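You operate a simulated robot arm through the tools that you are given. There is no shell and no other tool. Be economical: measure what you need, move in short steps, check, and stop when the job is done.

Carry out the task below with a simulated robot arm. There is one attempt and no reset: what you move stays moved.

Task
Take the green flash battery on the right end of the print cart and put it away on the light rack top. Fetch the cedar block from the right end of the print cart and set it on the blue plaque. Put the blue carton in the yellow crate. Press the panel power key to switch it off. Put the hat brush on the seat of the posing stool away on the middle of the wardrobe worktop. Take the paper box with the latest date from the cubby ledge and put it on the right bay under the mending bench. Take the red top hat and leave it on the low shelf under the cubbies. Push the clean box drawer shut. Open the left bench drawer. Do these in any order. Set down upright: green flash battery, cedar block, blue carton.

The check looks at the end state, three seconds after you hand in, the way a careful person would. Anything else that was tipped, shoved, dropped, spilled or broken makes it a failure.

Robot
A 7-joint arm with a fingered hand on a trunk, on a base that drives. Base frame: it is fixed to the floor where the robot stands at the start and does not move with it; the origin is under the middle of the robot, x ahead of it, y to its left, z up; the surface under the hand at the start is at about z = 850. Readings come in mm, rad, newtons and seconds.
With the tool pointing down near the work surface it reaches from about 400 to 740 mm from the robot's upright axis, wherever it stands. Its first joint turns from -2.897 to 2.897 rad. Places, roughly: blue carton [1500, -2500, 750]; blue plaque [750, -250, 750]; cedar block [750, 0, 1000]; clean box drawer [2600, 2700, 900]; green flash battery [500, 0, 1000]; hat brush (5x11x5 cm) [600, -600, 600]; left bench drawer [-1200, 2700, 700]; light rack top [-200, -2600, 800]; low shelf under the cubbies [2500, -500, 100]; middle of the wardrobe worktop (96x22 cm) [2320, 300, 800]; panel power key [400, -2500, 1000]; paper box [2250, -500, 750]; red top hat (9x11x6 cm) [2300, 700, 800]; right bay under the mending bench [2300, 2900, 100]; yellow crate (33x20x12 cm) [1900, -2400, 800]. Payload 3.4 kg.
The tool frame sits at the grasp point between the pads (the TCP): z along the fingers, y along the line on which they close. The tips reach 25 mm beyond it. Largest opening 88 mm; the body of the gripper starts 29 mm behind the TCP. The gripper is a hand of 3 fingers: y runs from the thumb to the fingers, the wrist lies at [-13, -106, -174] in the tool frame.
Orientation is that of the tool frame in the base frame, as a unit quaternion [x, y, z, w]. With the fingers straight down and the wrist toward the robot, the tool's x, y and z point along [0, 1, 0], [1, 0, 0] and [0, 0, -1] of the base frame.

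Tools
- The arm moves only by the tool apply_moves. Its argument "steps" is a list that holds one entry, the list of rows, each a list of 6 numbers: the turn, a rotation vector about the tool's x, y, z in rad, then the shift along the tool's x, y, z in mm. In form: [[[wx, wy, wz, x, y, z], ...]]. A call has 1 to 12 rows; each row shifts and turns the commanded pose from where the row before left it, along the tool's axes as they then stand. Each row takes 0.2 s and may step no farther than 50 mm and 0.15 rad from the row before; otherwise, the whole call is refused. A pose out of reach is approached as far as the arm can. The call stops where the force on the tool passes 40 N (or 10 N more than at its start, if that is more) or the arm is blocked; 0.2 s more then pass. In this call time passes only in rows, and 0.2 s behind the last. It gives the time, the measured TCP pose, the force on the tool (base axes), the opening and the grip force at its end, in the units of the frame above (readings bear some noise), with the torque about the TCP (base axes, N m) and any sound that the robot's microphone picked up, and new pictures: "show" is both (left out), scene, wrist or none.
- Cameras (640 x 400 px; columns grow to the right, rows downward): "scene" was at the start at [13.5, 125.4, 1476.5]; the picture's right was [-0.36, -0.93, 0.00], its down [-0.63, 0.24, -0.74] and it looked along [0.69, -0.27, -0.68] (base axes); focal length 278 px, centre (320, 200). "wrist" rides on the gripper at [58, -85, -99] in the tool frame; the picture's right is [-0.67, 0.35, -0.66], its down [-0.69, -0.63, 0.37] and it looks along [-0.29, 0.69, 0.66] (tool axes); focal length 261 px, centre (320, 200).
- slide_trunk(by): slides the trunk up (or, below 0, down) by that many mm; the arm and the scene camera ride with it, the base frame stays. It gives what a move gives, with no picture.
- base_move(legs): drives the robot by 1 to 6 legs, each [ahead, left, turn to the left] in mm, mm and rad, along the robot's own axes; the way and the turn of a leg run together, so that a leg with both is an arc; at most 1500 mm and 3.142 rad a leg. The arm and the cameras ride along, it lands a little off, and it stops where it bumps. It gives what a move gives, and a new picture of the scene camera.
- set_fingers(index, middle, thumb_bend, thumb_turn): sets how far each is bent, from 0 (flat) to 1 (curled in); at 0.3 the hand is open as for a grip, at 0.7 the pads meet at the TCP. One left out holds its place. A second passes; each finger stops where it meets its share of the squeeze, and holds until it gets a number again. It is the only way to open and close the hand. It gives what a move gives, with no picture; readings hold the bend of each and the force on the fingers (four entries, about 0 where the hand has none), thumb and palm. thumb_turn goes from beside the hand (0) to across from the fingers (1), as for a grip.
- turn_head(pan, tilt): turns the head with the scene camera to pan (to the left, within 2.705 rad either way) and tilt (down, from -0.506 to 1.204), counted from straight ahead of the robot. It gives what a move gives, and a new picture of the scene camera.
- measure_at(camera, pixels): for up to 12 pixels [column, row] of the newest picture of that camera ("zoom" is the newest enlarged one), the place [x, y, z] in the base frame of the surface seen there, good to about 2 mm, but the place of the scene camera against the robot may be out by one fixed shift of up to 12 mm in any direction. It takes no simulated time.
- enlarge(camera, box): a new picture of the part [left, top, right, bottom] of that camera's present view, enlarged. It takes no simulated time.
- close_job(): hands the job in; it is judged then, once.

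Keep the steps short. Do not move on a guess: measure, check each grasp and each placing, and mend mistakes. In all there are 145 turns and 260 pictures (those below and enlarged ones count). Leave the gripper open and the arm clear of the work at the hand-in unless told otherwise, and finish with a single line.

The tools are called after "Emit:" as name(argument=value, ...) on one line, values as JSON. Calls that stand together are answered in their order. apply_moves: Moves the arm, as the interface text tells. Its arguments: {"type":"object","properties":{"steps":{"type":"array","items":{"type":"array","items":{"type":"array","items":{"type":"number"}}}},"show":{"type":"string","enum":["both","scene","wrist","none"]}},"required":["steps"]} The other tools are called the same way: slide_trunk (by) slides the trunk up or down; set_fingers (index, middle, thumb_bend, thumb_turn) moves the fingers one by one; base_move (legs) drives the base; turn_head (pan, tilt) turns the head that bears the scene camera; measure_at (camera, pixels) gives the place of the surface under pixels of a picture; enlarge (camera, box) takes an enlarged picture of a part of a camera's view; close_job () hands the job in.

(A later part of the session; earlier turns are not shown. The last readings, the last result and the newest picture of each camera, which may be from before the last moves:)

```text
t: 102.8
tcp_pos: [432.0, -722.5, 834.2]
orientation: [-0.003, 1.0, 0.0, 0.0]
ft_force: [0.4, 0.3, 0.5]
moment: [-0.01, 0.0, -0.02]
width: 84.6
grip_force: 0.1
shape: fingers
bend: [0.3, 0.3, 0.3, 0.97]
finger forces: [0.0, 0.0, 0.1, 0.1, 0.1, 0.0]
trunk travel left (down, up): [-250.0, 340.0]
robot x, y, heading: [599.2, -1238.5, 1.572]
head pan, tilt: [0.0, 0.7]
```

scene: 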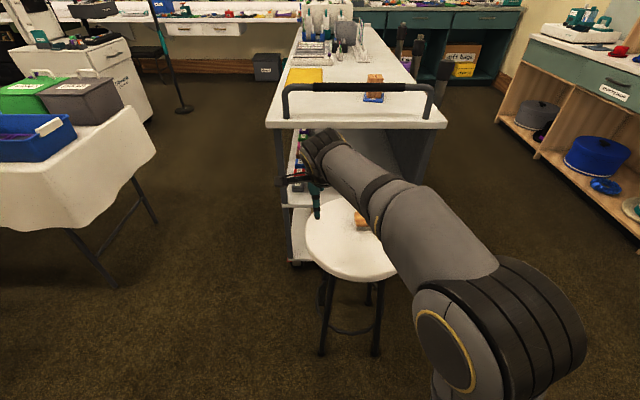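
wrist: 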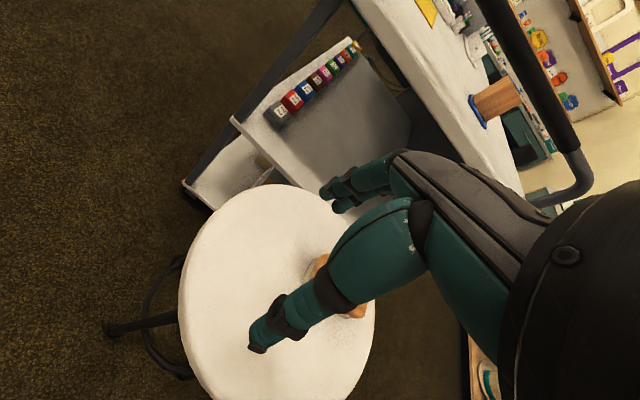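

Moving +x 120 at this height for a wrist view of the brush.

Emit:
apply_moves(steps=[[[0, 0, 0, -40, 0, 0], [0, 0, 0, -40, 0, 0], [0, 0, 0, -45, 0, 0], [0, 0, 0, -45, 40, 0], [0, 0, 0, 0, 40, 0]]], show="wrist")

```text
refused: row 4 steps farther than a row can; nothing moved
```

Emit:
apply_moves(steps=[[[0, 0, 0, -40, 0, 0], [0, 0, 0, -40, 0, 0], [0, 0, 0, -45, 0, 0], [0, 0, 0, -45, 0, 0], [0, 0, 0, 0, 40, 0]]], show="wrist")

Emit:
enlarge(camera="wrist", box=[140, 130, 380, 290])

```text
t: 104.0
tcp_pos: [602.9, -682.2, 835.6]
orientation: [-0.002, 1.0, 0.0, 0.0]
ft_force: [0.1, -0.7, -0.6]
moment: [0.01, 0.01, -0.02]
width: 84.6
grip_force: 0.0
shape: fingers
bend: [0.3, 0.3, 0.3, 0.97]
finger forces: [0.1, 0.1, 0.0, 0.0, 0.0, 0.1]
trunk travel left (down, up): [-250.0, 340.0]
robot x, y, heading: [599.9, -1237.6, 1.575]
head pan, tilt: [0.0, 0.7]
```

wrist: 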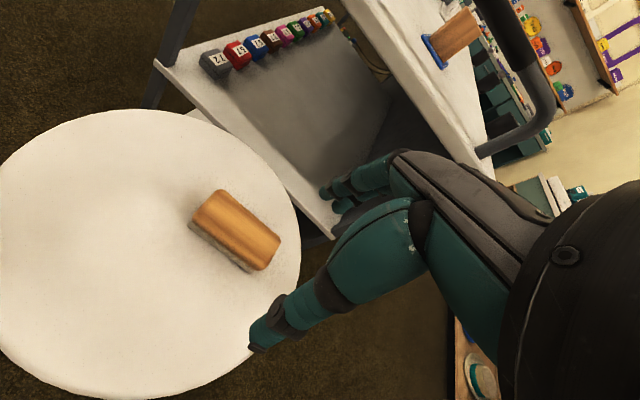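

```text
2.50 times, centred on (260, 210) of wrist
```

zoom: 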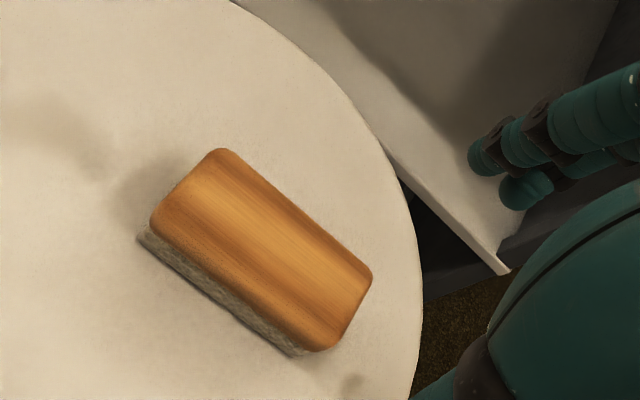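

Emit:
measure_at(camera="zoom", pixels=[[220, 153], [155, 220], [368, 275], [315, 345], [262, 245], [300, 215], [235, 285], [100, 250], [145, 238], [295, 352]])

```text
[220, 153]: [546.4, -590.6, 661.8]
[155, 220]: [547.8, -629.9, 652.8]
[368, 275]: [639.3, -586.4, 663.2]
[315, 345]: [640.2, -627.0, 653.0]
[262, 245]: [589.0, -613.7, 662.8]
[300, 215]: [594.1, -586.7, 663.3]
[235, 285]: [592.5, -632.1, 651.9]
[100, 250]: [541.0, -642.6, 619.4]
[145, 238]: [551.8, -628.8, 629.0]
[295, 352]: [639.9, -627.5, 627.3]
```

Brush: centre (594,−609), top 663, seat 620, aligned with x. Moving over and down to TCP z 652.

Emit:
apply_moves(steps=[[[0, 0, 0, 9, 36, 0], [0, 0, 0, 0, 37, 0], [0, 0, 0, 0, 0, 50], [0, 0, 0, 0, 0, 50], [0, 0, 0, 0, 0, 30]]], show="wrist")

```text
t: 105.2
tcp_pos: [594.4, -606.6, 706.6]
orientation: [-0.002, 1.0, 0.001, -0.001]
ft_force: [0.4, 0.2, -0.9]
moment: [0.03, 0.01, 0.02]
width: 84.3
grip_force: 0.1
shape: fingers
bend: [0.3, 0.3, 0.3, 0.97]
finger forces: [0.0, 0.0, 0.0, 0.0, 0.0, 0.1]
trunk travel left (down, up): [-250.0, 340.0]
robot x, y, heading: [597.4, -1238.4, 1.576]
head pan, tilt: [0.0, 0.7]
```

wrist: 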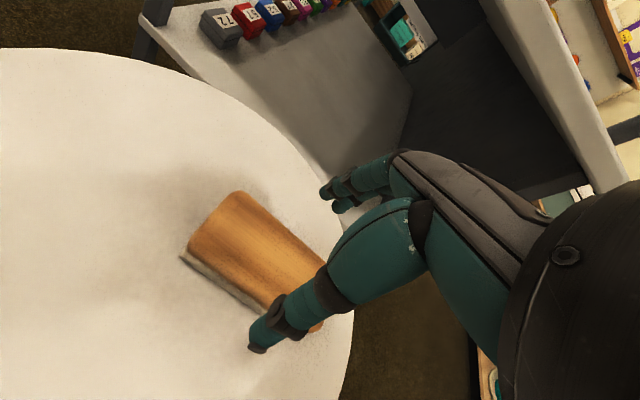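

Emit:
apply_moves(steps=[[[0, 0, 0, 0, -2, 25], [0, 0, 0, 0, 0, 20], [0, 0, 0, 0, 0, 9]]], show="none")

Emit:
set_fingers(index=0.7, middle=0.7, thumb_bend=0.7)

Emit:
apply_moves(steps=[[[0, 0, 0, 0, 0, -20], [0, 0, 0, 0, 0, -40], [0, 0, 0, 0, 0, -50], [0, 0, 0, 0, 0, -50], [0, 0, 0, 0, -40, 0]]])

```text
t: 106.0
tcp_pos: [594.0, -610.2, 651.7]
orientation: [-0.002, 1.0, -0.001, 0.0]
ft_force: [-0.5, -0.6, 0.3]
moment: [0.0, -0.01, 0.02]
width: 84.7
grip_force: 0.0
shape: fingers
bend: [0.3, 0.3, 0.3, 0.97]
finger forces: [0.0, 0.0, 0.0, 0.0, 0.0, 0.0]
trunk travel left (down, up): [-250.0, 340.0]
robot x, y, heading: [595.9, -1243.1, 1.573]
head pan, tilt: [0.0, 0.7]
```

```text
t: 107.0
tcp_pos: [592.4, -610.9, 652.7]
orientation: [-0.003, 1.0, 0.0, 0.0]
ft_force: [0.3, 1.4, 3.1]
moment: [0.12, -0.05, 0.03]
width: 40.7
grip_force: 24.4
shape: fingers
bend: [0.51, 0.56, 0.54, 0.96]
finger forces: [14.8, 10.6, 0.1, 0.0, 24.0, 0.1]
trunk travel left (down, up): [-250.0, 340.0]
robot x, y, heading: [596.6, -1239.7, 1.583]
head pan, tilt: [0.0, 0.7]
```

```text
t: 108.2
tcp_pos: [595.3, -649.9, 810.8]
orientation: [-0.003, 1.0, -0.001, 0.001]
ft_force: [-0.4, -0.7, -1.2]
moment: [0.04, -0.03, -0.01]
width: 41.1
grip_force: 24.2
shape: fingers
bend: [0.51, 0.57, 0.54, 0.95]
finger forces: [14.1, 9.7, 0.2, 0.0, 23.4, 0.0]
trunk travel left (down, up): [-250.0, 340.0]
robot x, y, heading: [603.8, -1240.6, 1.573]
head pan, tilt: [0.0, 0.7]
```

scene: 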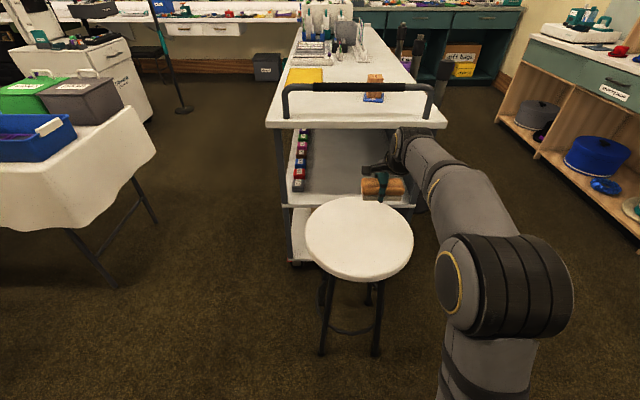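
wrist: 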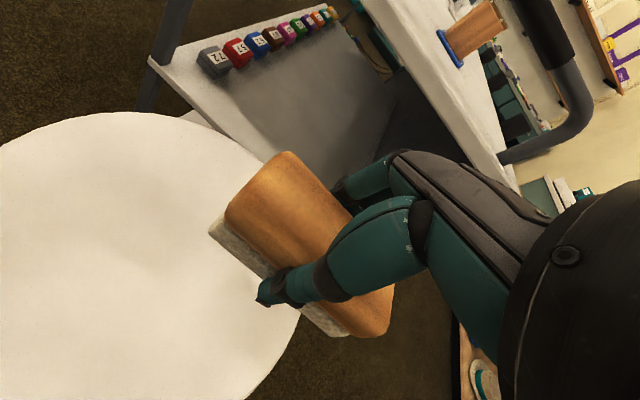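

Brush held. Raising the trunk, then driving round to face the wardrobe worktop.

Emit:
slide_trunk(by=250)

Emit:
base_move(legs=[[0, 0, -1.571], [1000, 0, 0], [0, 1480, 0]])

```text
t: 110.8
tcp_pos: [594.7, -650.7, 1059.9]
orientation: [-0.002, 1.0, 0.0, 0.001]
ft_force: [0.8, -0.4, -1.0]
moment: [-0.03, 0.03, -0.03]
width: 40.9
grip_force: 23.4
shape: fingers
bend: [0.51, 0.57, 0.54, 0.95]
finger forces: [14.1, 9.8, 0.1, 0.0, 23.5, 0.0]
trunk travel left (down, up): [-500.0, 90.0]
robot x, y, heading: [597.5, -1241.2, 1.575]
head pan, tilt: [0.0, 0.7]
```

```text
t: 126.8
tcp_pos: [2149.1, 284.3, 1061.3]
orientation: [0.693, 0.721, 0.0, -0.001]
ft_force: [0.1, -0.3, -0.4]
moment: [-0.02, 0.01, -0.02]
width: 40.2
grip_force: 22.7
shape: fingers
bend: [0.52, 0.57, 0.54, 0.95]
finger forces: [13.4, 9.4, 0.0, 0.1, 22.5, 0.0]
trunk travel left (down, up): [-500.0, 90.0]
robot x, y, heading: [1561.7, 262.8, 0.04]
head pan, tilt: [0.0, 0.7]
```

scene: 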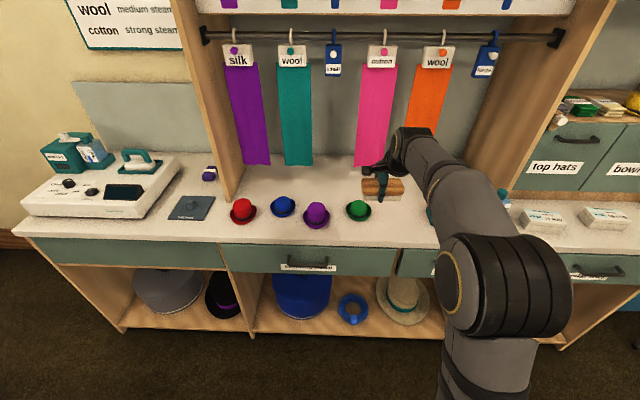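

Facing the worktop. The red hat is at (242,211). Enlarging and measuring.

Emit:
enlarge(camera="scene", box=[170, 140, 470, 280])

Emit:
measure_at(camera="scene", pixels=[[242, 205], [242, 222], [229, 218], [256, 220], [358, 206], [316, 213], [400, 230], [400, 245], [300, 180], [330, 235], [385, 215], [283, 205]])

Emit:
apply_moves(steps=[[[0, 0, 0, 0, 0, -10]]], show="wrist")

```text
2.13 times, centred on (320, 210) of scene
```

zoom: 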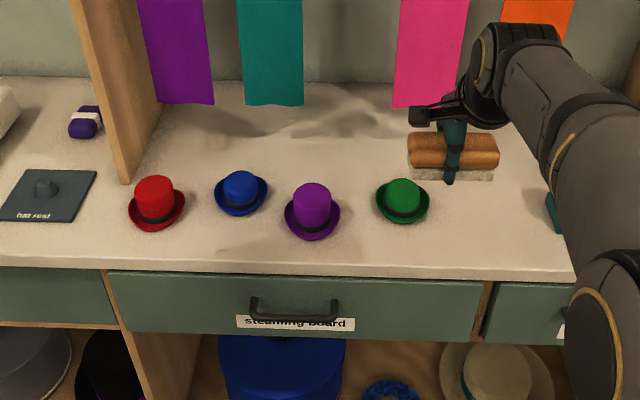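

```text
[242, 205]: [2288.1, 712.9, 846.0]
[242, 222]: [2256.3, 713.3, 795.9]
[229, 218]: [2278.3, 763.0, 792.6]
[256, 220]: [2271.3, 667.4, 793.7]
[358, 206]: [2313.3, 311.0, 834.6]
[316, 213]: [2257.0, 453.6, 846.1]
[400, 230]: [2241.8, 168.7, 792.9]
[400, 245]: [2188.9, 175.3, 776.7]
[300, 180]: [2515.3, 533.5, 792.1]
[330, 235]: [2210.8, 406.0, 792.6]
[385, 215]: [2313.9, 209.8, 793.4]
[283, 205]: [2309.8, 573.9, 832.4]
```

```text
t: 127.2
tcp_pos: [2150.3, 284.6, 1069.8]
orientation: [0.693, 0.721, 0.0, 0.0]
ft_force: [-0.2, -0.6, -0.9]
moment: [-0.03, 0.04, 0.0]
width: 40.3
grip_force: 22.3
shape: fingers
bend: [0.52, 0.57, 0.54, 0.95]
finger forces: [13.5, 9.2, 0.0, 0.0, 22.6, 0.0]
trunk travel left (down, up): [-500.0, 90.0]
robot x, y, heading: [1562.8, 260.9, 0.041]
head pan, tilt: [0.0, 0.7]
```

wrist: 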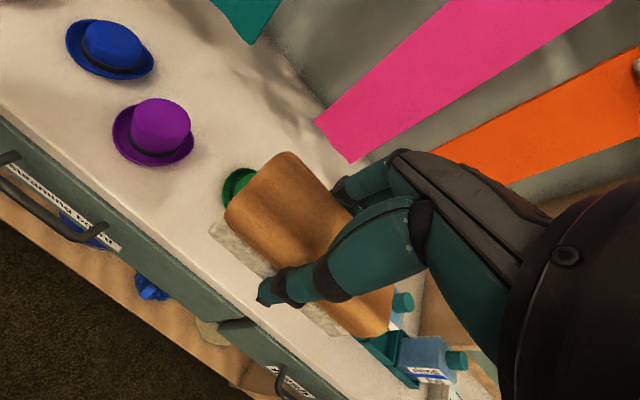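

Worktop z≈799. The green hat's edge is near y≈262; checking where the teal bottle tray begins, to choose the spot.

Emit:
measure_at(camera="wrist", pixels=[[375, 340], [412, 380], [400, 300], [366, 345], [225, 190], [262, 150], [320, 140], [385, 340]])

Emit:
measure_at(camera="scene", pixels=[[430, 215], [425, 225], [415, 210], [428, 205], [420, 235], [370, 215], [374, 205]])

```text
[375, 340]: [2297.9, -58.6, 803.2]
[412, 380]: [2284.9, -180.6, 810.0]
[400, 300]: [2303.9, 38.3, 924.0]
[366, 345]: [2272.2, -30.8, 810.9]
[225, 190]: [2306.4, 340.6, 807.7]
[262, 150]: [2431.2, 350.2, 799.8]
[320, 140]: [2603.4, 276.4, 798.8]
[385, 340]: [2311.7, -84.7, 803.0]
```

```text
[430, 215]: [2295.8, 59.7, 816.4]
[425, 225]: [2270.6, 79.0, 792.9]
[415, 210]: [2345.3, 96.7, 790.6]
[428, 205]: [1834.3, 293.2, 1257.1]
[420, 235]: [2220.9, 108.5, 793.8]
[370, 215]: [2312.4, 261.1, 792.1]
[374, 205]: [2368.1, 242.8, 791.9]
```

Gap from y≈65 to 265; target (2320,168). Driving 130 ahead and correcting the heading.

Emit:
base_move(legs=[[130, -60, -0.04]])

Emit:
apply_moves(steps=[[[0, 0, 0, 0, 0, 45], [0, 0, 0, 0, 0, 45]]], show="wrist")

```text
t: 128.6
tcp_pos: [2286.2, 202.7, 1069.5]
orientation: [0.708, 0.707, -0.001, 0.0]
ft_force: [-0.8, 0.1, -1.7]
moment: [-0.02, -0.03, -0.02]
width: 40.0
grip_force: 23.1
shape: fingers
bend: [0.52, 0.57, 0.54, 0.95]
finger forces: [13.5, 9.4, 0.0, 0.0, 22.5, 0.0]
trunk travel left (down, up): [-500.0, 90.0]
robot x, y, heading: [1696.7, 204.8, -0.002]
head pan, tilt: [0.0, 0.7]
```

scene: 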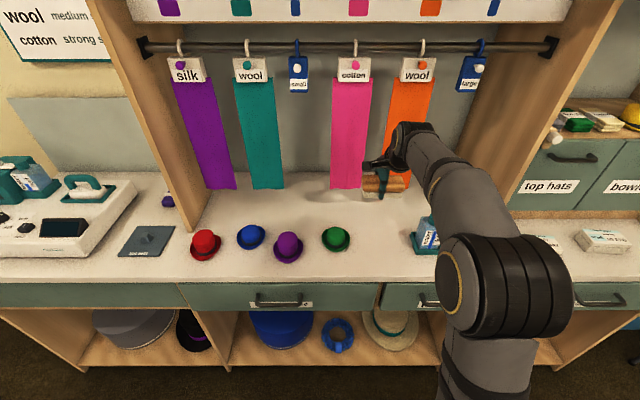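

```text
t: 129.2
tcp_pos: [2284.0, 203.8, 979.4]
orientation: [0.708, 0.706, 0.001, 0.0]
ft_force: [-1.0, -0.1, -1.2]
moment: [0.04, 0.01, 0.0]
width: 40.3
grip_force: 22.2
shape: fingers
bend: [0.52, 0.58, 0.54, 0.95]
finger forces: [13.5, 9.3, 0.0, 0.0, 22.3, 0.0]
trunk travel left (down, up): [-500.0, 90.0]
robot x, y, heading: [1698.2, 203.6, 0.001]
head pan, tilt: [0.0, 0.7]
```

wrist: 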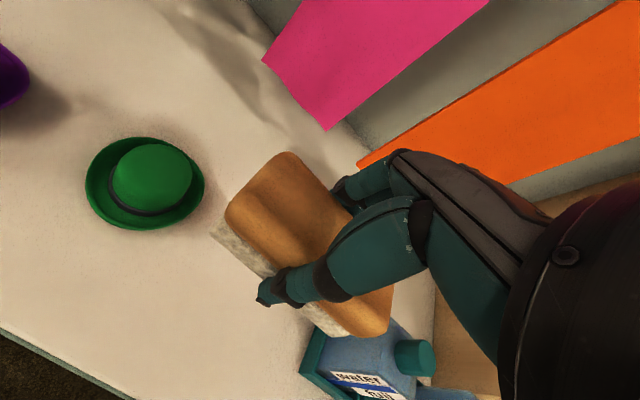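

Moving to (2320,172) and lowering to just above the top.

Emit:
apply_moves(steps=[[[0, 0, 0, -31, 36, 0], [0, 0, 0, 0, 0, 45], [0, 0, 0, 0, 0, 45], [0, 0, 0, 0, 0, 40], [0, 0, 0, 0, 0, 12]]])

```text
t: 130.4
tcp_pos: [2321.0, 173.8, 838.1]
orientation: [0.708, 0.707, 0.001, 0.0]
ft_force: [0.6, -1.1, -0.8]
moment: [0.02, 0.01, 0.01]
width: 40.0
grip_force: 22.6
shape: fingers
bend: [0.52, 0.58, 0.54, 0.95]
finger forces: [13.3, 9.2, 0.0, 0.0, 22.0, 0.0]
trunk travel left (down, up): [-500.0, 90.0]
robot x, y, heading: [1695.5, 202.1, -0.003]
head pan, tilt: [0.0, 0.7]
```

scene: 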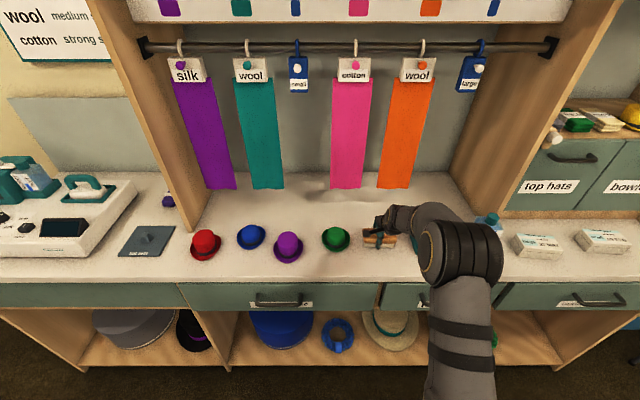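
wrist: 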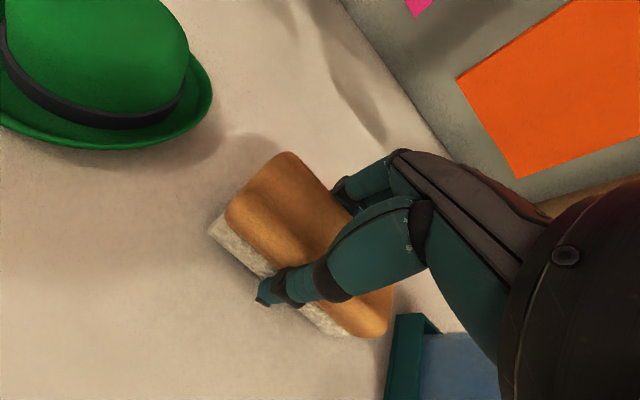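

Emit:
apply_moves(steps=[[[0, 0, 0, 0, 0, 3], [0, 0, 0, 0, 0, 2], [0, 0, 0, 0, 0, 2]]], show="none")

```text
t: 131.2
tcp_pos: [2320.8, 171.8, 833.0]
orientation: [0.708, 0.706, 0.001, 0.001]
ft_force: [-0.6, 1.9, 7.8]
moment: [-0.04, -0.13, 0.08]
width: 39.8
grip_force: 22.6
shape: fingers
bend: [0.52, 0.58, 0.54, 0.95]
finger forces: [13.3, 9.8, 0.1, 0.0, 23.0, 0.0]
trunk travel left (down, up): [-500.0, 90.0]
robot x, y, heading: [1692.6, 201.9, 0.002]
head pan, tilt: [0.0, 0.7]
```

Contact at 8 N. Releasing and lifting; then driving left toward the red hat.

Emit:
set_fingers(index=0.3, middle=0.3, thumb_bend=0.3)

Emit:
apply_moves(steps=[[[0, 0, 0, 0, 0, -30], [0, 0, 0, 0, 0, -50], [0, 0, 0, 0, 0, -50], [0, 0, 0, 0, 0, -40], [0, 0, 0, 0, -40, 0], [0, 0, 0, 0, -40, 0]]], show="wrist")

Emit:
base_move(legs=[[0, 480, 0]])

Emit:
apply_moves(steps=[[[0, 0, 0, 40, 0, 0]]], show="wrist")

```text
t: 132.2
tcp_pos: [2320.2, 172.2, 831.6]
orientation: [0.708, 0.707, 0.0, 0.0]
ft_force: [0.2, -0.2, -0.6]
moment: [-0.02, -0.01, 0.0]
width: 84.3
grip_force: 0.1
shape: fingers
bend: [0.3, 0.3, 0.3, 0.97]
finger forces: [0.0, 0.0, 0.1, 0.1, 0.0, 0.1]
trunk travel left (down, up): [-500.0, 90.0]
robot x, y, heading: [1693.6, 203.0, -0.003]
head pan, tilt: [0.0, 0.7]
```

```text
t: 133.6
tcp_pos: [2240.3, 172.1, 1000.7]
orientation: [0.708, 0.706, 0.0, 0.0]
ft_force: [0.5, 0.2, 0.4]
moment: [0.01, -0.01, 0.03]
width: 84.6
grip_force: 0.1
shape: fingers
bend: [0.3, 0.3, 0.3, 0.97]
finger forces: [0.1, 0.0, 0.0, 0.0, 0.0, 0.1]
trunk travel left (down, up): [-500.0, 90.0]
robot x, y, heading: [1693.2, 203.7, -0.002]
head pan, tilt: [0.0, 0.7]
```

wrist: 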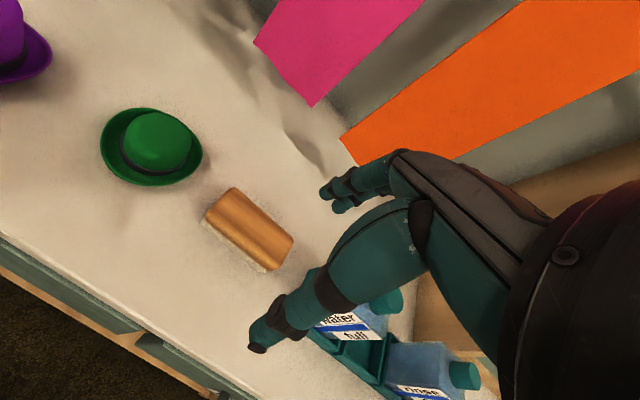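

```text
t: 136.4
tcp_pos: [2241.9, 656.8, 1000.6]
orientation: [0.71, 0.704, -0.001, 0.0]
ft_force: [0.2, 0.6, 0.0]
moment: [0.0, 0.01, -0.01]
width: 84.6
grip_force: 0.1
shape: fingers
bend: [0.3, 0.3, 0.3, 0.97]
finger forces: [0.0, 0.1, 0.0, 0.0, 0.0, 0.1]
trunk travel left (down, up): [-500.0, 90.0]
robot x, y, heading: [1701.7, 691.6, -0.007]
head pan, tilt: [0.0, 0.7]
```

scene: 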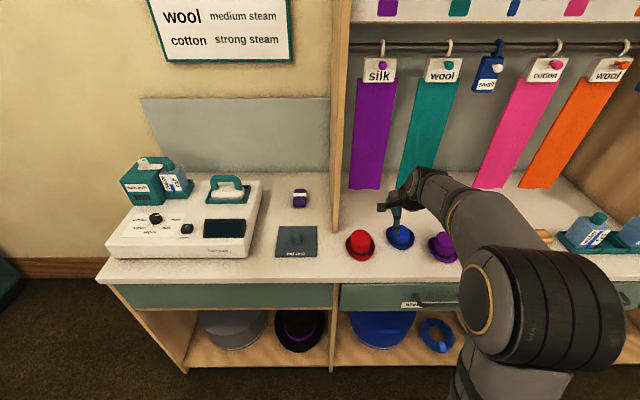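

```text
t: 136.8
tcp_pos: [2242.2, 696.9, 998.9]
orientation: [0.709, 0.705, 0.0, 0.0]
ft_force: [0.9, 0.8, -0.3]
moment: [0.0, 0.02, -0.02]
width: 84.5
grip_force: 0.1
shape: fingers
bend: [0.3, 0.3, 0.3, 0.97]
finger forces: [0.0, 0.0, 0.0, 0.0, 0.0, 0.1]
trunk travel left (down, up): [-500.0, 90.0]
robot x, y, heading: [1698.4, 688.4, -0.007]
head pan, tilt: [0.0, 0.7]
```

wrist: 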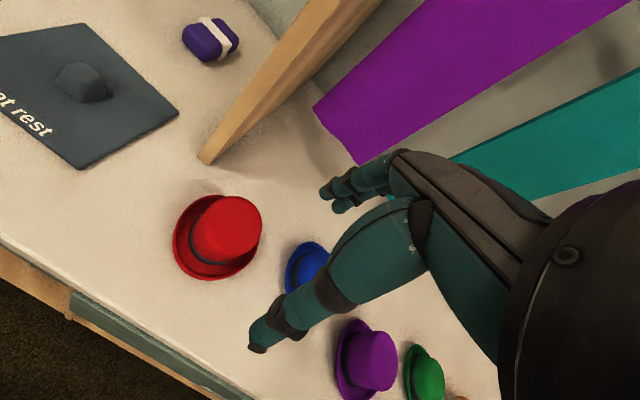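

Measuring the red hat's crown, brim and the nearby wood divider.

Emit:
enlarge(camera="wrist", box=[150, 120, 350, 300])

Emit:
measure_at(camera="wrist", pixels=[[228, 226], [245, 202], [258, 235], [222, 258], [205, 210], [182, 200], [175, 240], [215, 280], [250, 268], [202, 162], [208, 160], [292, 255]])

```text
2.22 times, centred on (250, 210) of wrist
```

zoom: 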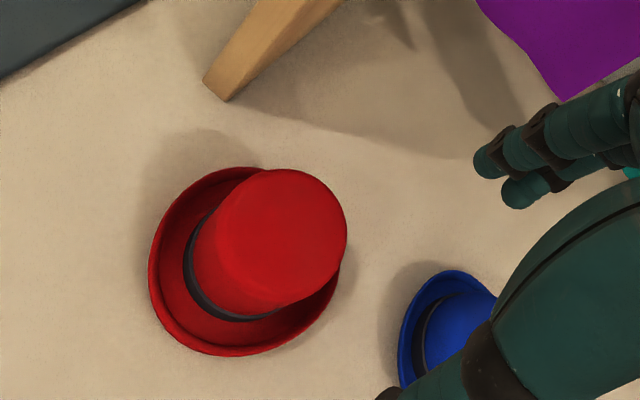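

```text
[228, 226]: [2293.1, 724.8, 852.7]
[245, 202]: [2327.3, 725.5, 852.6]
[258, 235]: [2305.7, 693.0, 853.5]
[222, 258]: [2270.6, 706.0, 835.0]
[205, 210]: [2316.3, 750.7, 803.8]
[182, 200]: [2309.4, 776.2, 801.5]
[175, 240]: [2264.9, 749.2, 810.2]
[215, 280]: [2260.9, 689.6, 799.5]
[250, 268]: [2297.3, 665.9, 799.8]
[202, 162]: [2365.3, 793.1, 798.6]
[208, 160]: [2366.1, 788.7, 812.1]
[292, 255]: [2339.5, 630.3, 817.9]
```

Emit:
measure_at(camera="zoom", pixels=[[285, 175], [342, 235], [290, 295], [228, 230], [285, 235], [165, 290], [180, 200], [240, 172], [215, 350], [335, 285], [320, 185]])

```text
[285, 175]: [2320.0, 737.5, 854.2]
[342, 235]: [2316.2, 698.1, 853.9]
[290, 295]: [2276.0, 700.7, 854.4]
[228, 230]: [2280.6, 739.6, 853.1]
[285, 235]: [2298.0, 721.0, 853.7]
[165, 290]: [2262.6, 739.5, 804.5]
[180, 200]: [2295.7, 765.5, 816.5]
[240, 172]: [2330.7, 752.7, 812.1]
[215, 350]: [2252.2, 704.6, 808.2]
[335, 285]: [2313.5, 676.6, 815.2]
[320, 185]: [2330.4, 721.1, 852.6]
```

Crown centre (2298,719), diameter ~58, top 854, brim up to 816. Going above then down to TCP z 845 so tips stay above the brim.

Emit:
apply_moves(steps=[[[0, 0, 0, 22, 28, 0], [0, 0, 0, 0, 28, 0], [0, 0, 0, 0, 0, 50], [0, 0, 0, 0, 0, 30]]], show="wrist")

```text
t: 137.8
tcp_pos: [2301.6, 719.7, 918.5]
orientation: [0.71, 0.704, 0.0, 0.0]
ft_force: [-0.4, 0.6, 1.4]
moment: [-0.02, 0.0, 0.01]
width: 84.6
grip_force: 0.1
shape: fingers
bend: [0.3, 0.3, 0.3, 0.97]
finger forces: [0.0, 0.0, 0.0, 0.0, 0.1, 0.0]
trunk travel left (down, up): [-500.0, 90.0]
robot x, y, heading: [1697.1, 691.3, -0.003]
head pan, tilt: [0.0, 0.7]
```

wrist: 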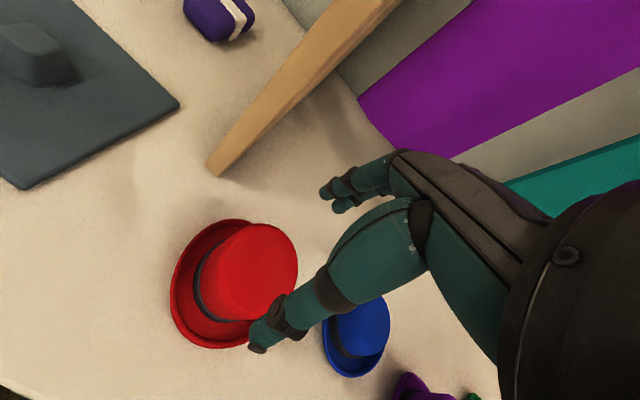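

Emit:
apply_moves(steps=[[[0, 0, 0, 0, -3, 30], [0, 0, 0, 0, 0, 30], [0, 0, 0, 0, 0, 13]]], show="wrist")

Emit:
set_fingers(index=0.7, middle=0.7, thumb_bend=0.7)

Emit:
apply_moves(steps=[[[0, 0, 0, 0, 0, -20], [0, 0, 0, 0, 0, -40], [0, 0, 0, 0, 0, -50], [0, 0, 0, 0, 0, -50]]], show="wrist")

```text
t: 138.7
tcp_pos: [2297.0, 718.5, 846.7]
orientation: [0.709, 0.705, -0.001, 0.0]
ft_force: [0.7, -0.3, 0.5]
moment: [0.0, -0.04, -0.02]
width: 85.0
grip_force: 0.8
shape: fingers
bend: [0.3, 0.3, 0.3, 0.97]
finger forces: [0.7, 0.0, 0.1, 0.0, 0.3, 0.0]
trunk travel left (down, up): [-500.0, 90.0]
robot x, y, heading: [1693.7, 692.4, -0.005]
head pan, tilt: [0.0, 0.7]
```

wrist: 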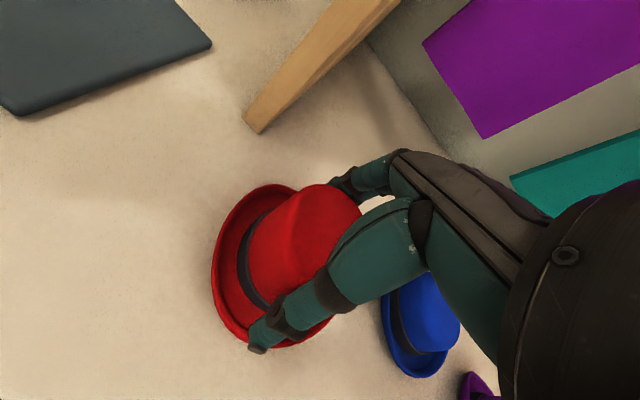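

```text
t: 139.7
tcp_pos: [2296.3, 718.7, 846.5]
orientation: [0.71, 0.705, 0.0, 0.0]
ft_force: [-0.4, 0.2, 6.1]
moment: [-0.04, -0.2, -0.01]
width: 63.5
grip_force: 30.7
shape: fingers
bend: [0.31, 0.46, 0.52, 0.96]
finger forces: [19.7, 10.7, 0.0, 0.0, 31.5, 0.0]
trunk travel left (down, up): [-500.0, 90.0]
robot x, y, heading: [1695.9, 691.3, -0.004]
head pan, tilt: [0.0, 0.7]
```

```text
t: 140.7
tcp_pos: [2296.2, 717.9, 1008.6]
orientation: [0.71, 0.705, -0.001, 0.0]
ft_force: [-0.4, 0.0, -1.4]
moment: [0.0, -0.03, 0.02]
width: 62.5
grip_force: 27.1
shape: fingers
bend: [0.31, 0.47, 0.54, 0.96]
finger forces: [18.1, 9.4, 0.0, 0.0, 27.8, 0.0]
trunk travel left (down, up): [-500.0, 90.0]
robot x, y, heading: [1696.6, 688.1, -0.005]
head pan, tilt: [0.0, 0.7]
```

wrist: 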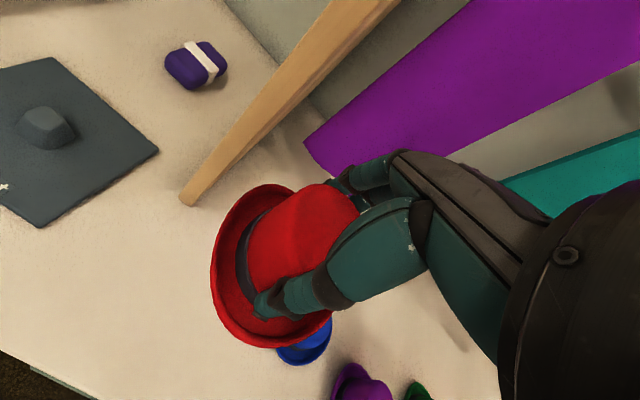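

Hat held. Backing up and driving right to look at the cubbies' low shelf.

Emit:
base_move(legs=[[-350, 0, 0], [0, -1180, 0]])

Emit:
enlarge(camera="scene", box=[120, 60, 480, 360])

```text
t: 144.2
tcp_pos: [1951.8, 576.5, 1032.9]
orientation: [0.721, 0.692, 0.019, 0.022]
ft_force: [0.6, -0.2, -0.5]
moment: [0.0, 0.06, -0.01]
width: 61.4
grip_force: 27.5
shape: fingers
bend: [0.31, 0.47, 0.54, 0.96]
finger forces: [17.7, 9.7, 0.0, 0.0, 27.8, 0.0]
trunk travel left (down, up): [-500.0, 90.0]
robot x, y, heading: [1388.2, 561.5, -0.045]
head pan, tilt: [0.0, 0.7]
stopped in leg 2: the robot was blocked; the commanded pose is now the measured one
```

scene: 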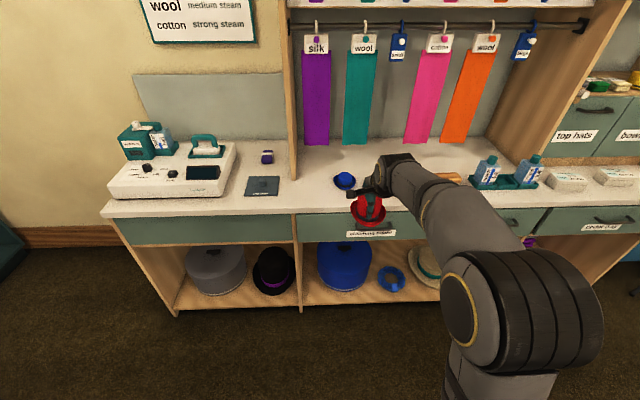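

```text
1.33 times, centred on (300, 210) of scene
```

zoom: 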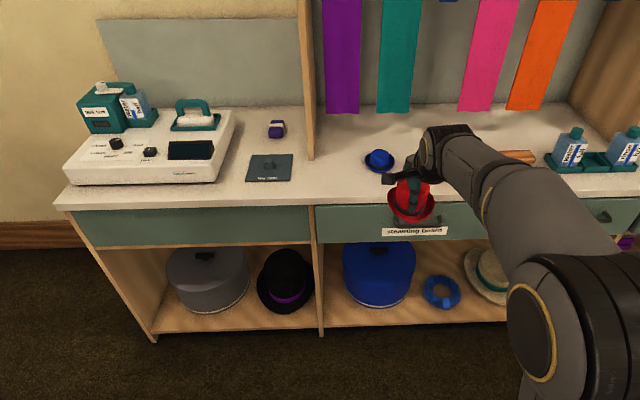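

I bumped something at (1388,561). I'll look to the right/back to see what it was.

Emit:
turn_head(pan=-1.9, tilt=0.9)

Emit:
turn_head(pan=-2.6, tilt=0.9)

```text
t: 146.0
tcp_pos: [1952.9, 571.6, 1029.9]
orientation: [0.721, 0.692, 0.018, 0.018]
ft_force: [0.5, -0.4, -0.3]
moment: [0.02, 0.05, 0.03]
width: 61.6
grip_force: 27.7
shape: fingers
bend: [0.31, 0.47, 0.54, 0.96]
finger forces: [17.7, 9.8, 0.0, 0.1, 27.7, 0.1]
trunk travel left (down, up): [-500.0, 90.0]
robot x, y, heading: [1387.4, 561.9, -0.046]
head pan, tilt: [-1.901, 0.901]
```

scene: 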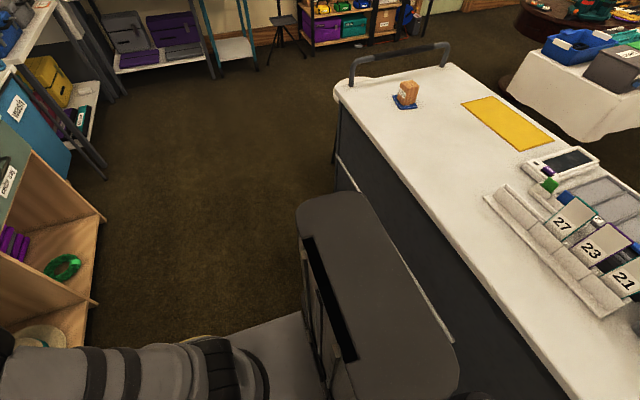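

```text
t: 147.1
tcp_pos: [1952.8, 570.9, 1031.3]
orientation: [0.722, 0.691, 0.018, 0.019]
ft_force: [0.0, 0.2, 0.1]
moment: [-0.01, -0.02, 0.0]
width: 61.3
grip_force: 27.9
shape: fingers
bend: [0.31, 0.47, 0.54, 0.96]
finger forces: [17.6, 9.8, 0.1, 0.1, 27.9, 0.0]
trunk travel left (down, up): [-500.0, 90.0]
robot x, y, heading: [1390.5, 559.8, -0.044]
head pan, tilt: [-2.601, 0.901]
```

scene: 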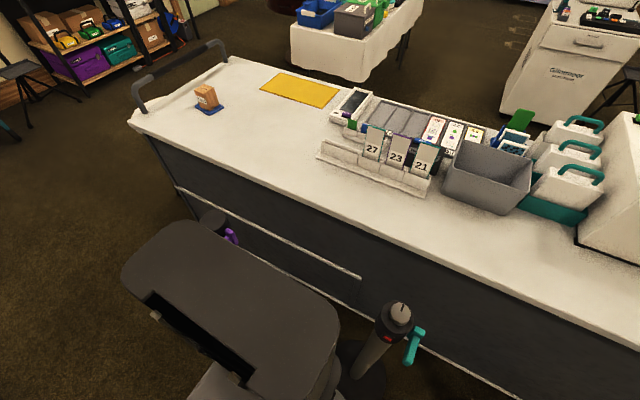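

Two stand posts (purple and teal handles) are close behind. Measuring them to know where they stand now versus before.

Emit:
measure_at(camera="scene", pixels=[[212, 218], [230, 238], [398, 312], [370, 355], [360, 375], [415, 345], [230, 195], [310, 300]])

Emit:
enlarge(camera="scene", box=[140, 190, 460, 400])

```text
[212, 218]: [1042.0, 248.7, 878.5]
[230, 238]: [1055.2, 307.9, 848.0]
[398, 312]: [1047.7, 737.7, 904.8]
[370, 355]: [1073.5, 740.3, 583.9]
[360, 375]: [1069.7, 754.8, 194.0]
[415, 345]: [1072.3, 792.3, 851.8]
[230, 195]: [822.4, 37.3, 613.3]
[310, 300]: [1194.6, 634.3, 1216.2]
```

```text
1.90 times, centred on (300, 295) of scene
```

zoom: 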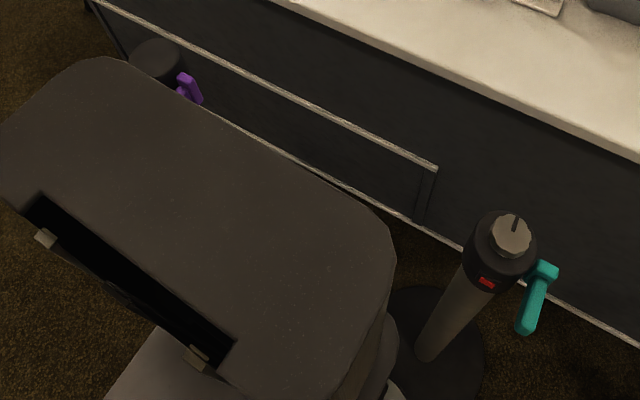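

Both posts appear where they stood originally (matches the first picture). I'll move ahead, away from them, straighten the heading, and look back to verify.

Emit:
base_move(legs=[[180, 0, 0.045]])

Emit:
measure_at(camera="scene", pixels=[[320, 200]])

```text
t: 148.6
tcp_pos: [2132.0, 593.4, 1030.6]
orientation: [0.705, 0.708, 0.018, 0.018]
ft_force: [-0.5, 0.1, -0.5]
moment: [-0.01, -0.04, -0.02]
width: 61.4
grip_force: 28.1
shape: fingers
bend: [0.31, 0.47, 0.54, 0.96]
finger forces: [17.7, 9.8, 0.0, 0.0, 27.8, 0.0]
trunk travel left (down, up): [-500.0, 90.0]
robot x, y, heading: [1566.7, 558.0, 0.0]
head pan, tilt: [-2.601, 0.901]
```

scene: 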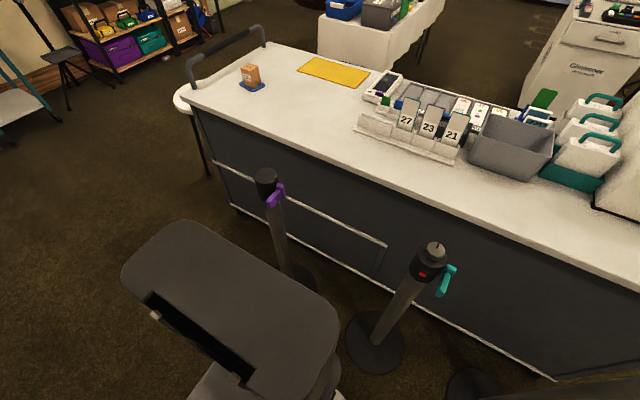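

```text
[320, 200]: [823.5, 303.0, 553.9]
```

Emit:
measure_at(camera="scene", pixels=[[432, 250], [345, 343], [406, 343], [376, 320], [372, 372], [266, 175], [305, 270], [316, 285], [390, 315], [280, 230]])

Emit:
enlarge(camera="scene", box=[230, 150, 510, 400])

```text
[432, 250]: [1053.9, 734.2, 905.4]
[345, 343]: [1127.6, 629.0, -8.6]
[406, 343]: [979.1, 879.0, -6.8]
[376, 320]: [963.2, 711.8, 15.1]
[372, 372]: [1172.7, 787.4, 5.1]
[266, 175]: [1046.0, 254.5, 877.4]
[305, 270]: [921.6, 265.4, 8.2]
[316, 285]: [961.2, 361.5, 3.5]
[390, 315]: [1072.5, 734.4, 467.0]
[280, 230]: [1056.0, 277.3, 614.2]
```

```text
1.60 times, centred on (370, 275) of scene
```

zoom: 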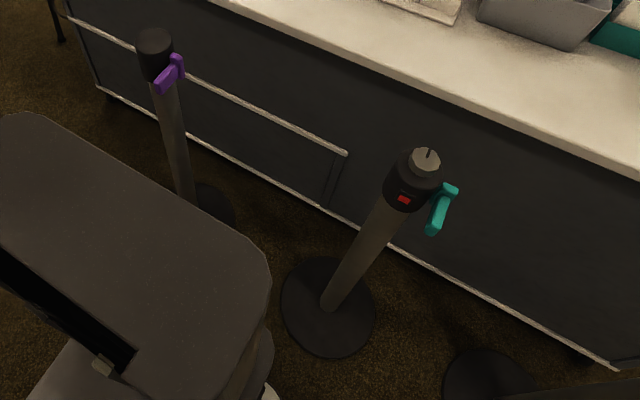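

Posts are upright and in place. Driving right to the cubbies (y≈−500), head forward and down.

Emit:
base_move(legs=[[0, -1060, 0]])

Emit:
turn_head(pan=0, tilt=0.7)

Emit:
enlarge(camera="scene", box=[200, 80, 500, 280])

```text
t: 154.1
tcp_pos: [2141.1, -469.5, 1030.8]
orientation: [0.702, 0.711, 0.018, 0.018]
ft_force: [0.3, 0.4, -0.1]
moment: [-0.01, -0.01, -0.02]
width: 61.3
grip_force: 27.9
shape: fingers
bend: [0.31, 0.47, 0.54, 0.96]
finger forces: [17.7, 9.8, 0.0, 0.0, 27.8, 0.0]
trunk travel left (down, up): [-500.0, 90.0]
robot x, y, heading: [1576.3, -510.2, 0.017]
head pan, tilt: [-2.601, 0.901]
```

scene: 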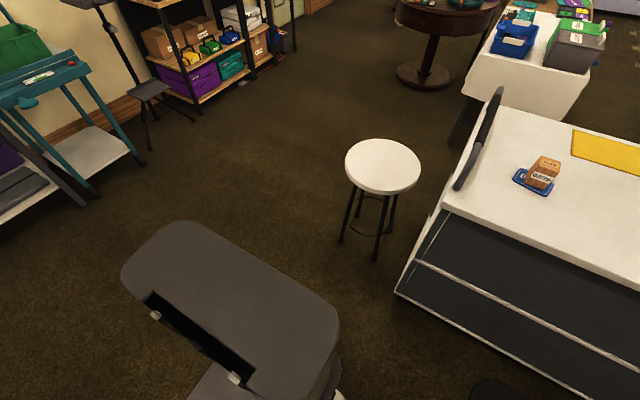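

```text
t: 156.4
tcp_pos: [2141.3, -469.9, 1032.5]
orientation: [0.702, 0.712, 0.019, 0.018]
ft_force: [-1.0, 0.5, -1.0]
moment: [0.01, 0.01, 0.01]
width: 61.8
grip_force: 27.4
shape: fingers
bend: [0.31, 0.47, 0.54, 0.96]
finger forces: [17.7, 9.9, 0.1, 0.0, 27.8, 0.0]
trunk travel left (down, up): [-500.0, 90.0]
robot x, y, heading: [1578.5, -512.9, 0.01]
head pan, tilt: [0.0, 0.7]
```

scene: 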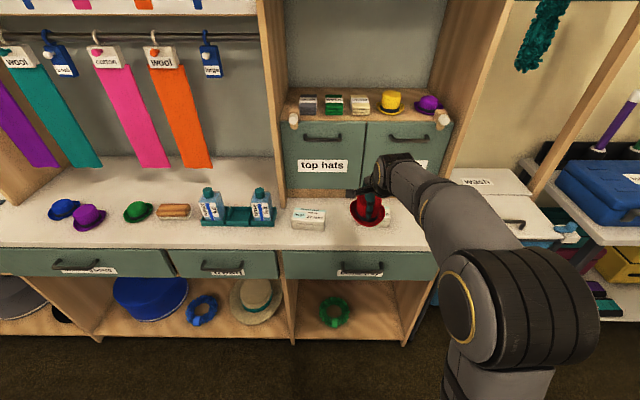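

```text
2.00 times, centred on (350, 180) of scene
```

zoom: 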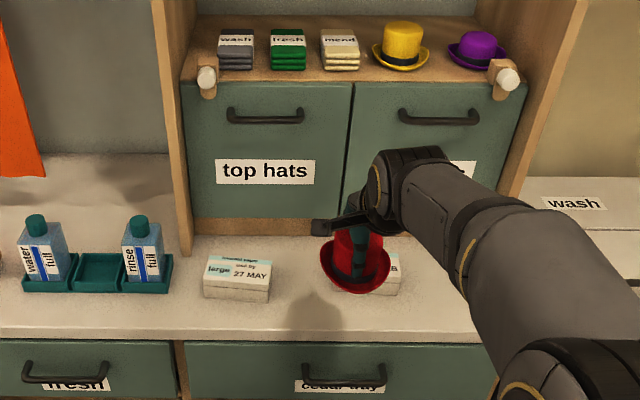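

The low shelf is at the bottom under these drawers. Backing 250 mm, then lowering the trunk fully to look into it.

Emit:
base_move(legs=[[-250, 0, -0.01]])

Emit:
slide_trunk(by=-480)

Emit:
turn_head(pan=0, tilt=0.6)

Emit:
enlarge(camera="scene", box=[200, 120, 500, 300])

```text
t: 158.3
tcp_pos: [1890.5, -478.0, 1032.2]
orientation: [0.707, 0.707, 0.019, 0.019]
ft_force: [-1.0, 0.2, -0.3]
moment: [0.0, 0.0, 0.02]
width: 61.5
grip_force: 27.5
shape: fingers
bend: [0.31, 0.47, 0.54, 0.96]
finger forces: [17.7, 9.8, 0.0, 0.1, 27.8, 0.0]
trunk travel left (down, up): [-500.0, 90.0]
robot x, y, heading: [1327.7, -514.1, -0.001]
head pan, tilt: [0.0, 0.7]
```

scene: 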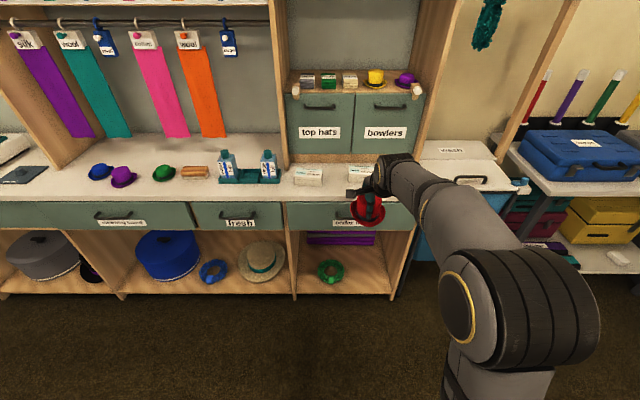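

```text
refused: -480 is not a number from -400 to 400
```

```text
t: 158.9
tcp_pos: [1889.4, -476.9, 1030.6]
orientation: [0.706, 0.708, 0.02, 0.019]
ft_force: [-1.1, -0.5, -0.4]
moment: [0.0, -0.03, -0.02]
width: 61.7
grip_force: 28.0
shape: fingers
bend: [0.31, 0.47, 0.54, 0.96]
finger forces: [17.7, 9.8, 0.1, 0.1, 27.8, 0.1]
trunk travel left (down, up): [-500.0, 90.0]
robot x, y, heading: [1326.9, -510.3, -0.003]
head pan, tilt: [0.0, 0.6]
```

scene: 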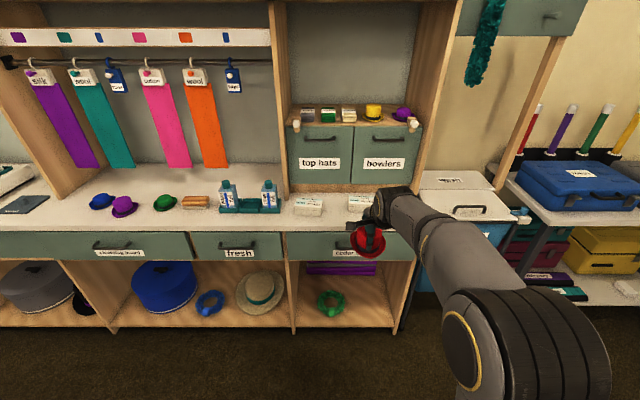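

```text
2.13 times, centred on (350, 210) of scene
```

zoom: 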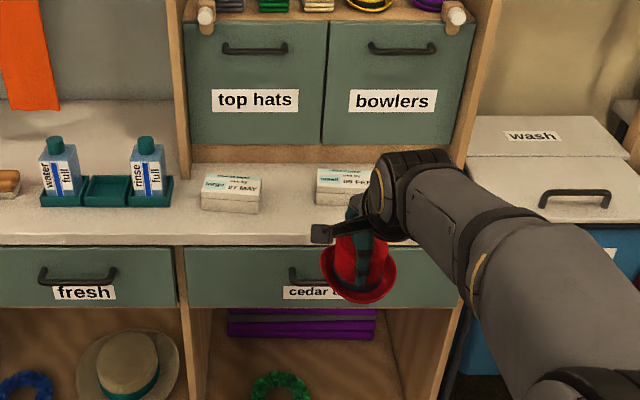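

Trunk limit is 400 per call. Lowering 400 then 70.

Emit:
slide_trunk(by=-400)

Emit:
turn_head(pan=0, tilt=0.4)

Emit:
measure_at(camera="scene", pixels=[[320, 200], [330, 300], [290, 250], [410, 260]])

```text
t: 162.8
tcp_pos: [1888.9, -478.4, 631.4]
orientation: [0.706, 0.708, 0.018, 0.019]
ft_force: [-0.8, -0.7, -0.4]
moment: [0.03, 0.01, -0.01]
width: 61.6
grip_force: 27.2
shape: fingers
bend: [0.31, 0.47, 0.54, 0.96]
finger forces: [17.6, 9.8, 0.0, 0.0, 27.6, 0.0]
trunk travel left (down, up): [-100.0, 490.0]
robot x, y, heading: [1327.7, -511.9, 0.003]
head pan, tilt: [0.0, 0.6]
```

```text
t: 163.5
tcp_pos: [1888.7, -478.2, 630.9]
orientation: [0.707, 0.707, 0.019, 0.019]
ft_force: [0.0, -0.6, -0.5]
moment: [0.03, 0.01, -0.01]
width: 61.7
grip_force: 27.2
shape: fingers
bend: [0.31, 0.47, 0.54, 0.96]
finger forces: [17.6, 9.9, 0.0, 0.0, 27.7, 0.1]
trunk travel left (down, up): [-100.0, 490.0]
robot x, y, heading: [1327.2, -515.1, 0.004]
head pan, tilt: [0.0, 0.4]
```

scene: 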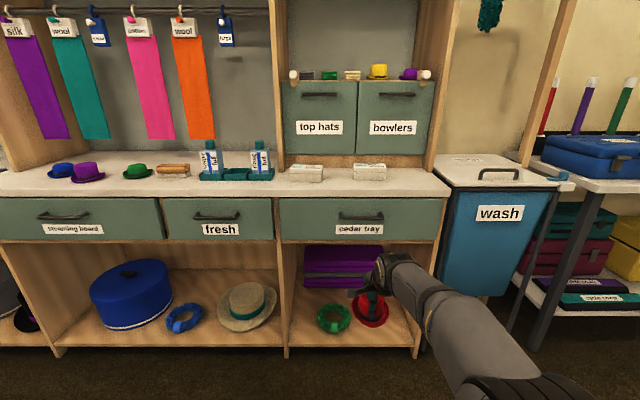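

```text
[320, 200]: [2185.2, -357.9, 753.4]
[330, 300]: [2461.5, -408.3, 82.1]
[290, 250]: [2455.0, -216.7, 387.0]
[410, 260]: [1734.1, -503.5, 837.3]
```

Now I see into the compartment: purple box at back left, green ring at (333,318). Measuring the inside.

Emit:
measure_at(camera="scene", pixels=[[333, 318], [349, 318], [333, 345], [370, 345], [400, 345], [380, 285], [310, 270], [360, 244], [289, 350], [415, 355], [390, 335], [350, 358]])

Emit:
enlarge(camera="scene", box=[260, 220, 460, 370])

```text
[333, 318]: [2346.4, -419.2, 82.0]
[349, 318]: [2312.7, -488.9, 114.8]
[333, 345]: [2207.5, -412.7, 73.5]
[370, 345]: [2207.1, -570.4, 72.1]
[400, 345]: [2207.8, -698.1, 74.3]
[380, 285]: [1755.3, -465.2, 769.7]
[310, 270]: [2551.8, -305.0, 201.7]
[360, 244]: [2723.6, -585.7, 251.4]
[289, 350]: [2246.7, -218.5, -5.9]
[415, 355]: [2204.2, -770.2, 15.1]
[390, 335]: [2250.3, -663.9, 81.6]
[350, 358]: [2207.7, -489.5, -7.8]
```

```text
2.67 times, centred on (360, 295) of scene
```

zoom: 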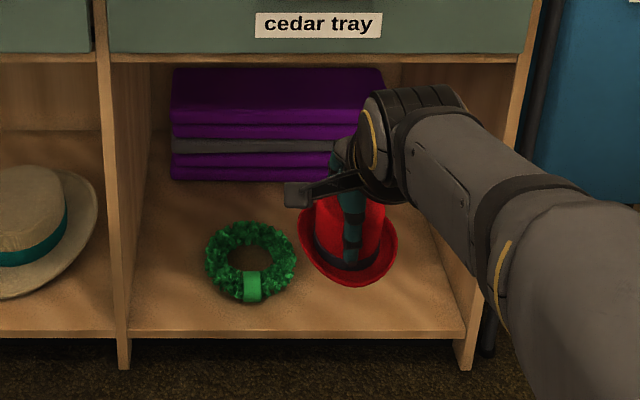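

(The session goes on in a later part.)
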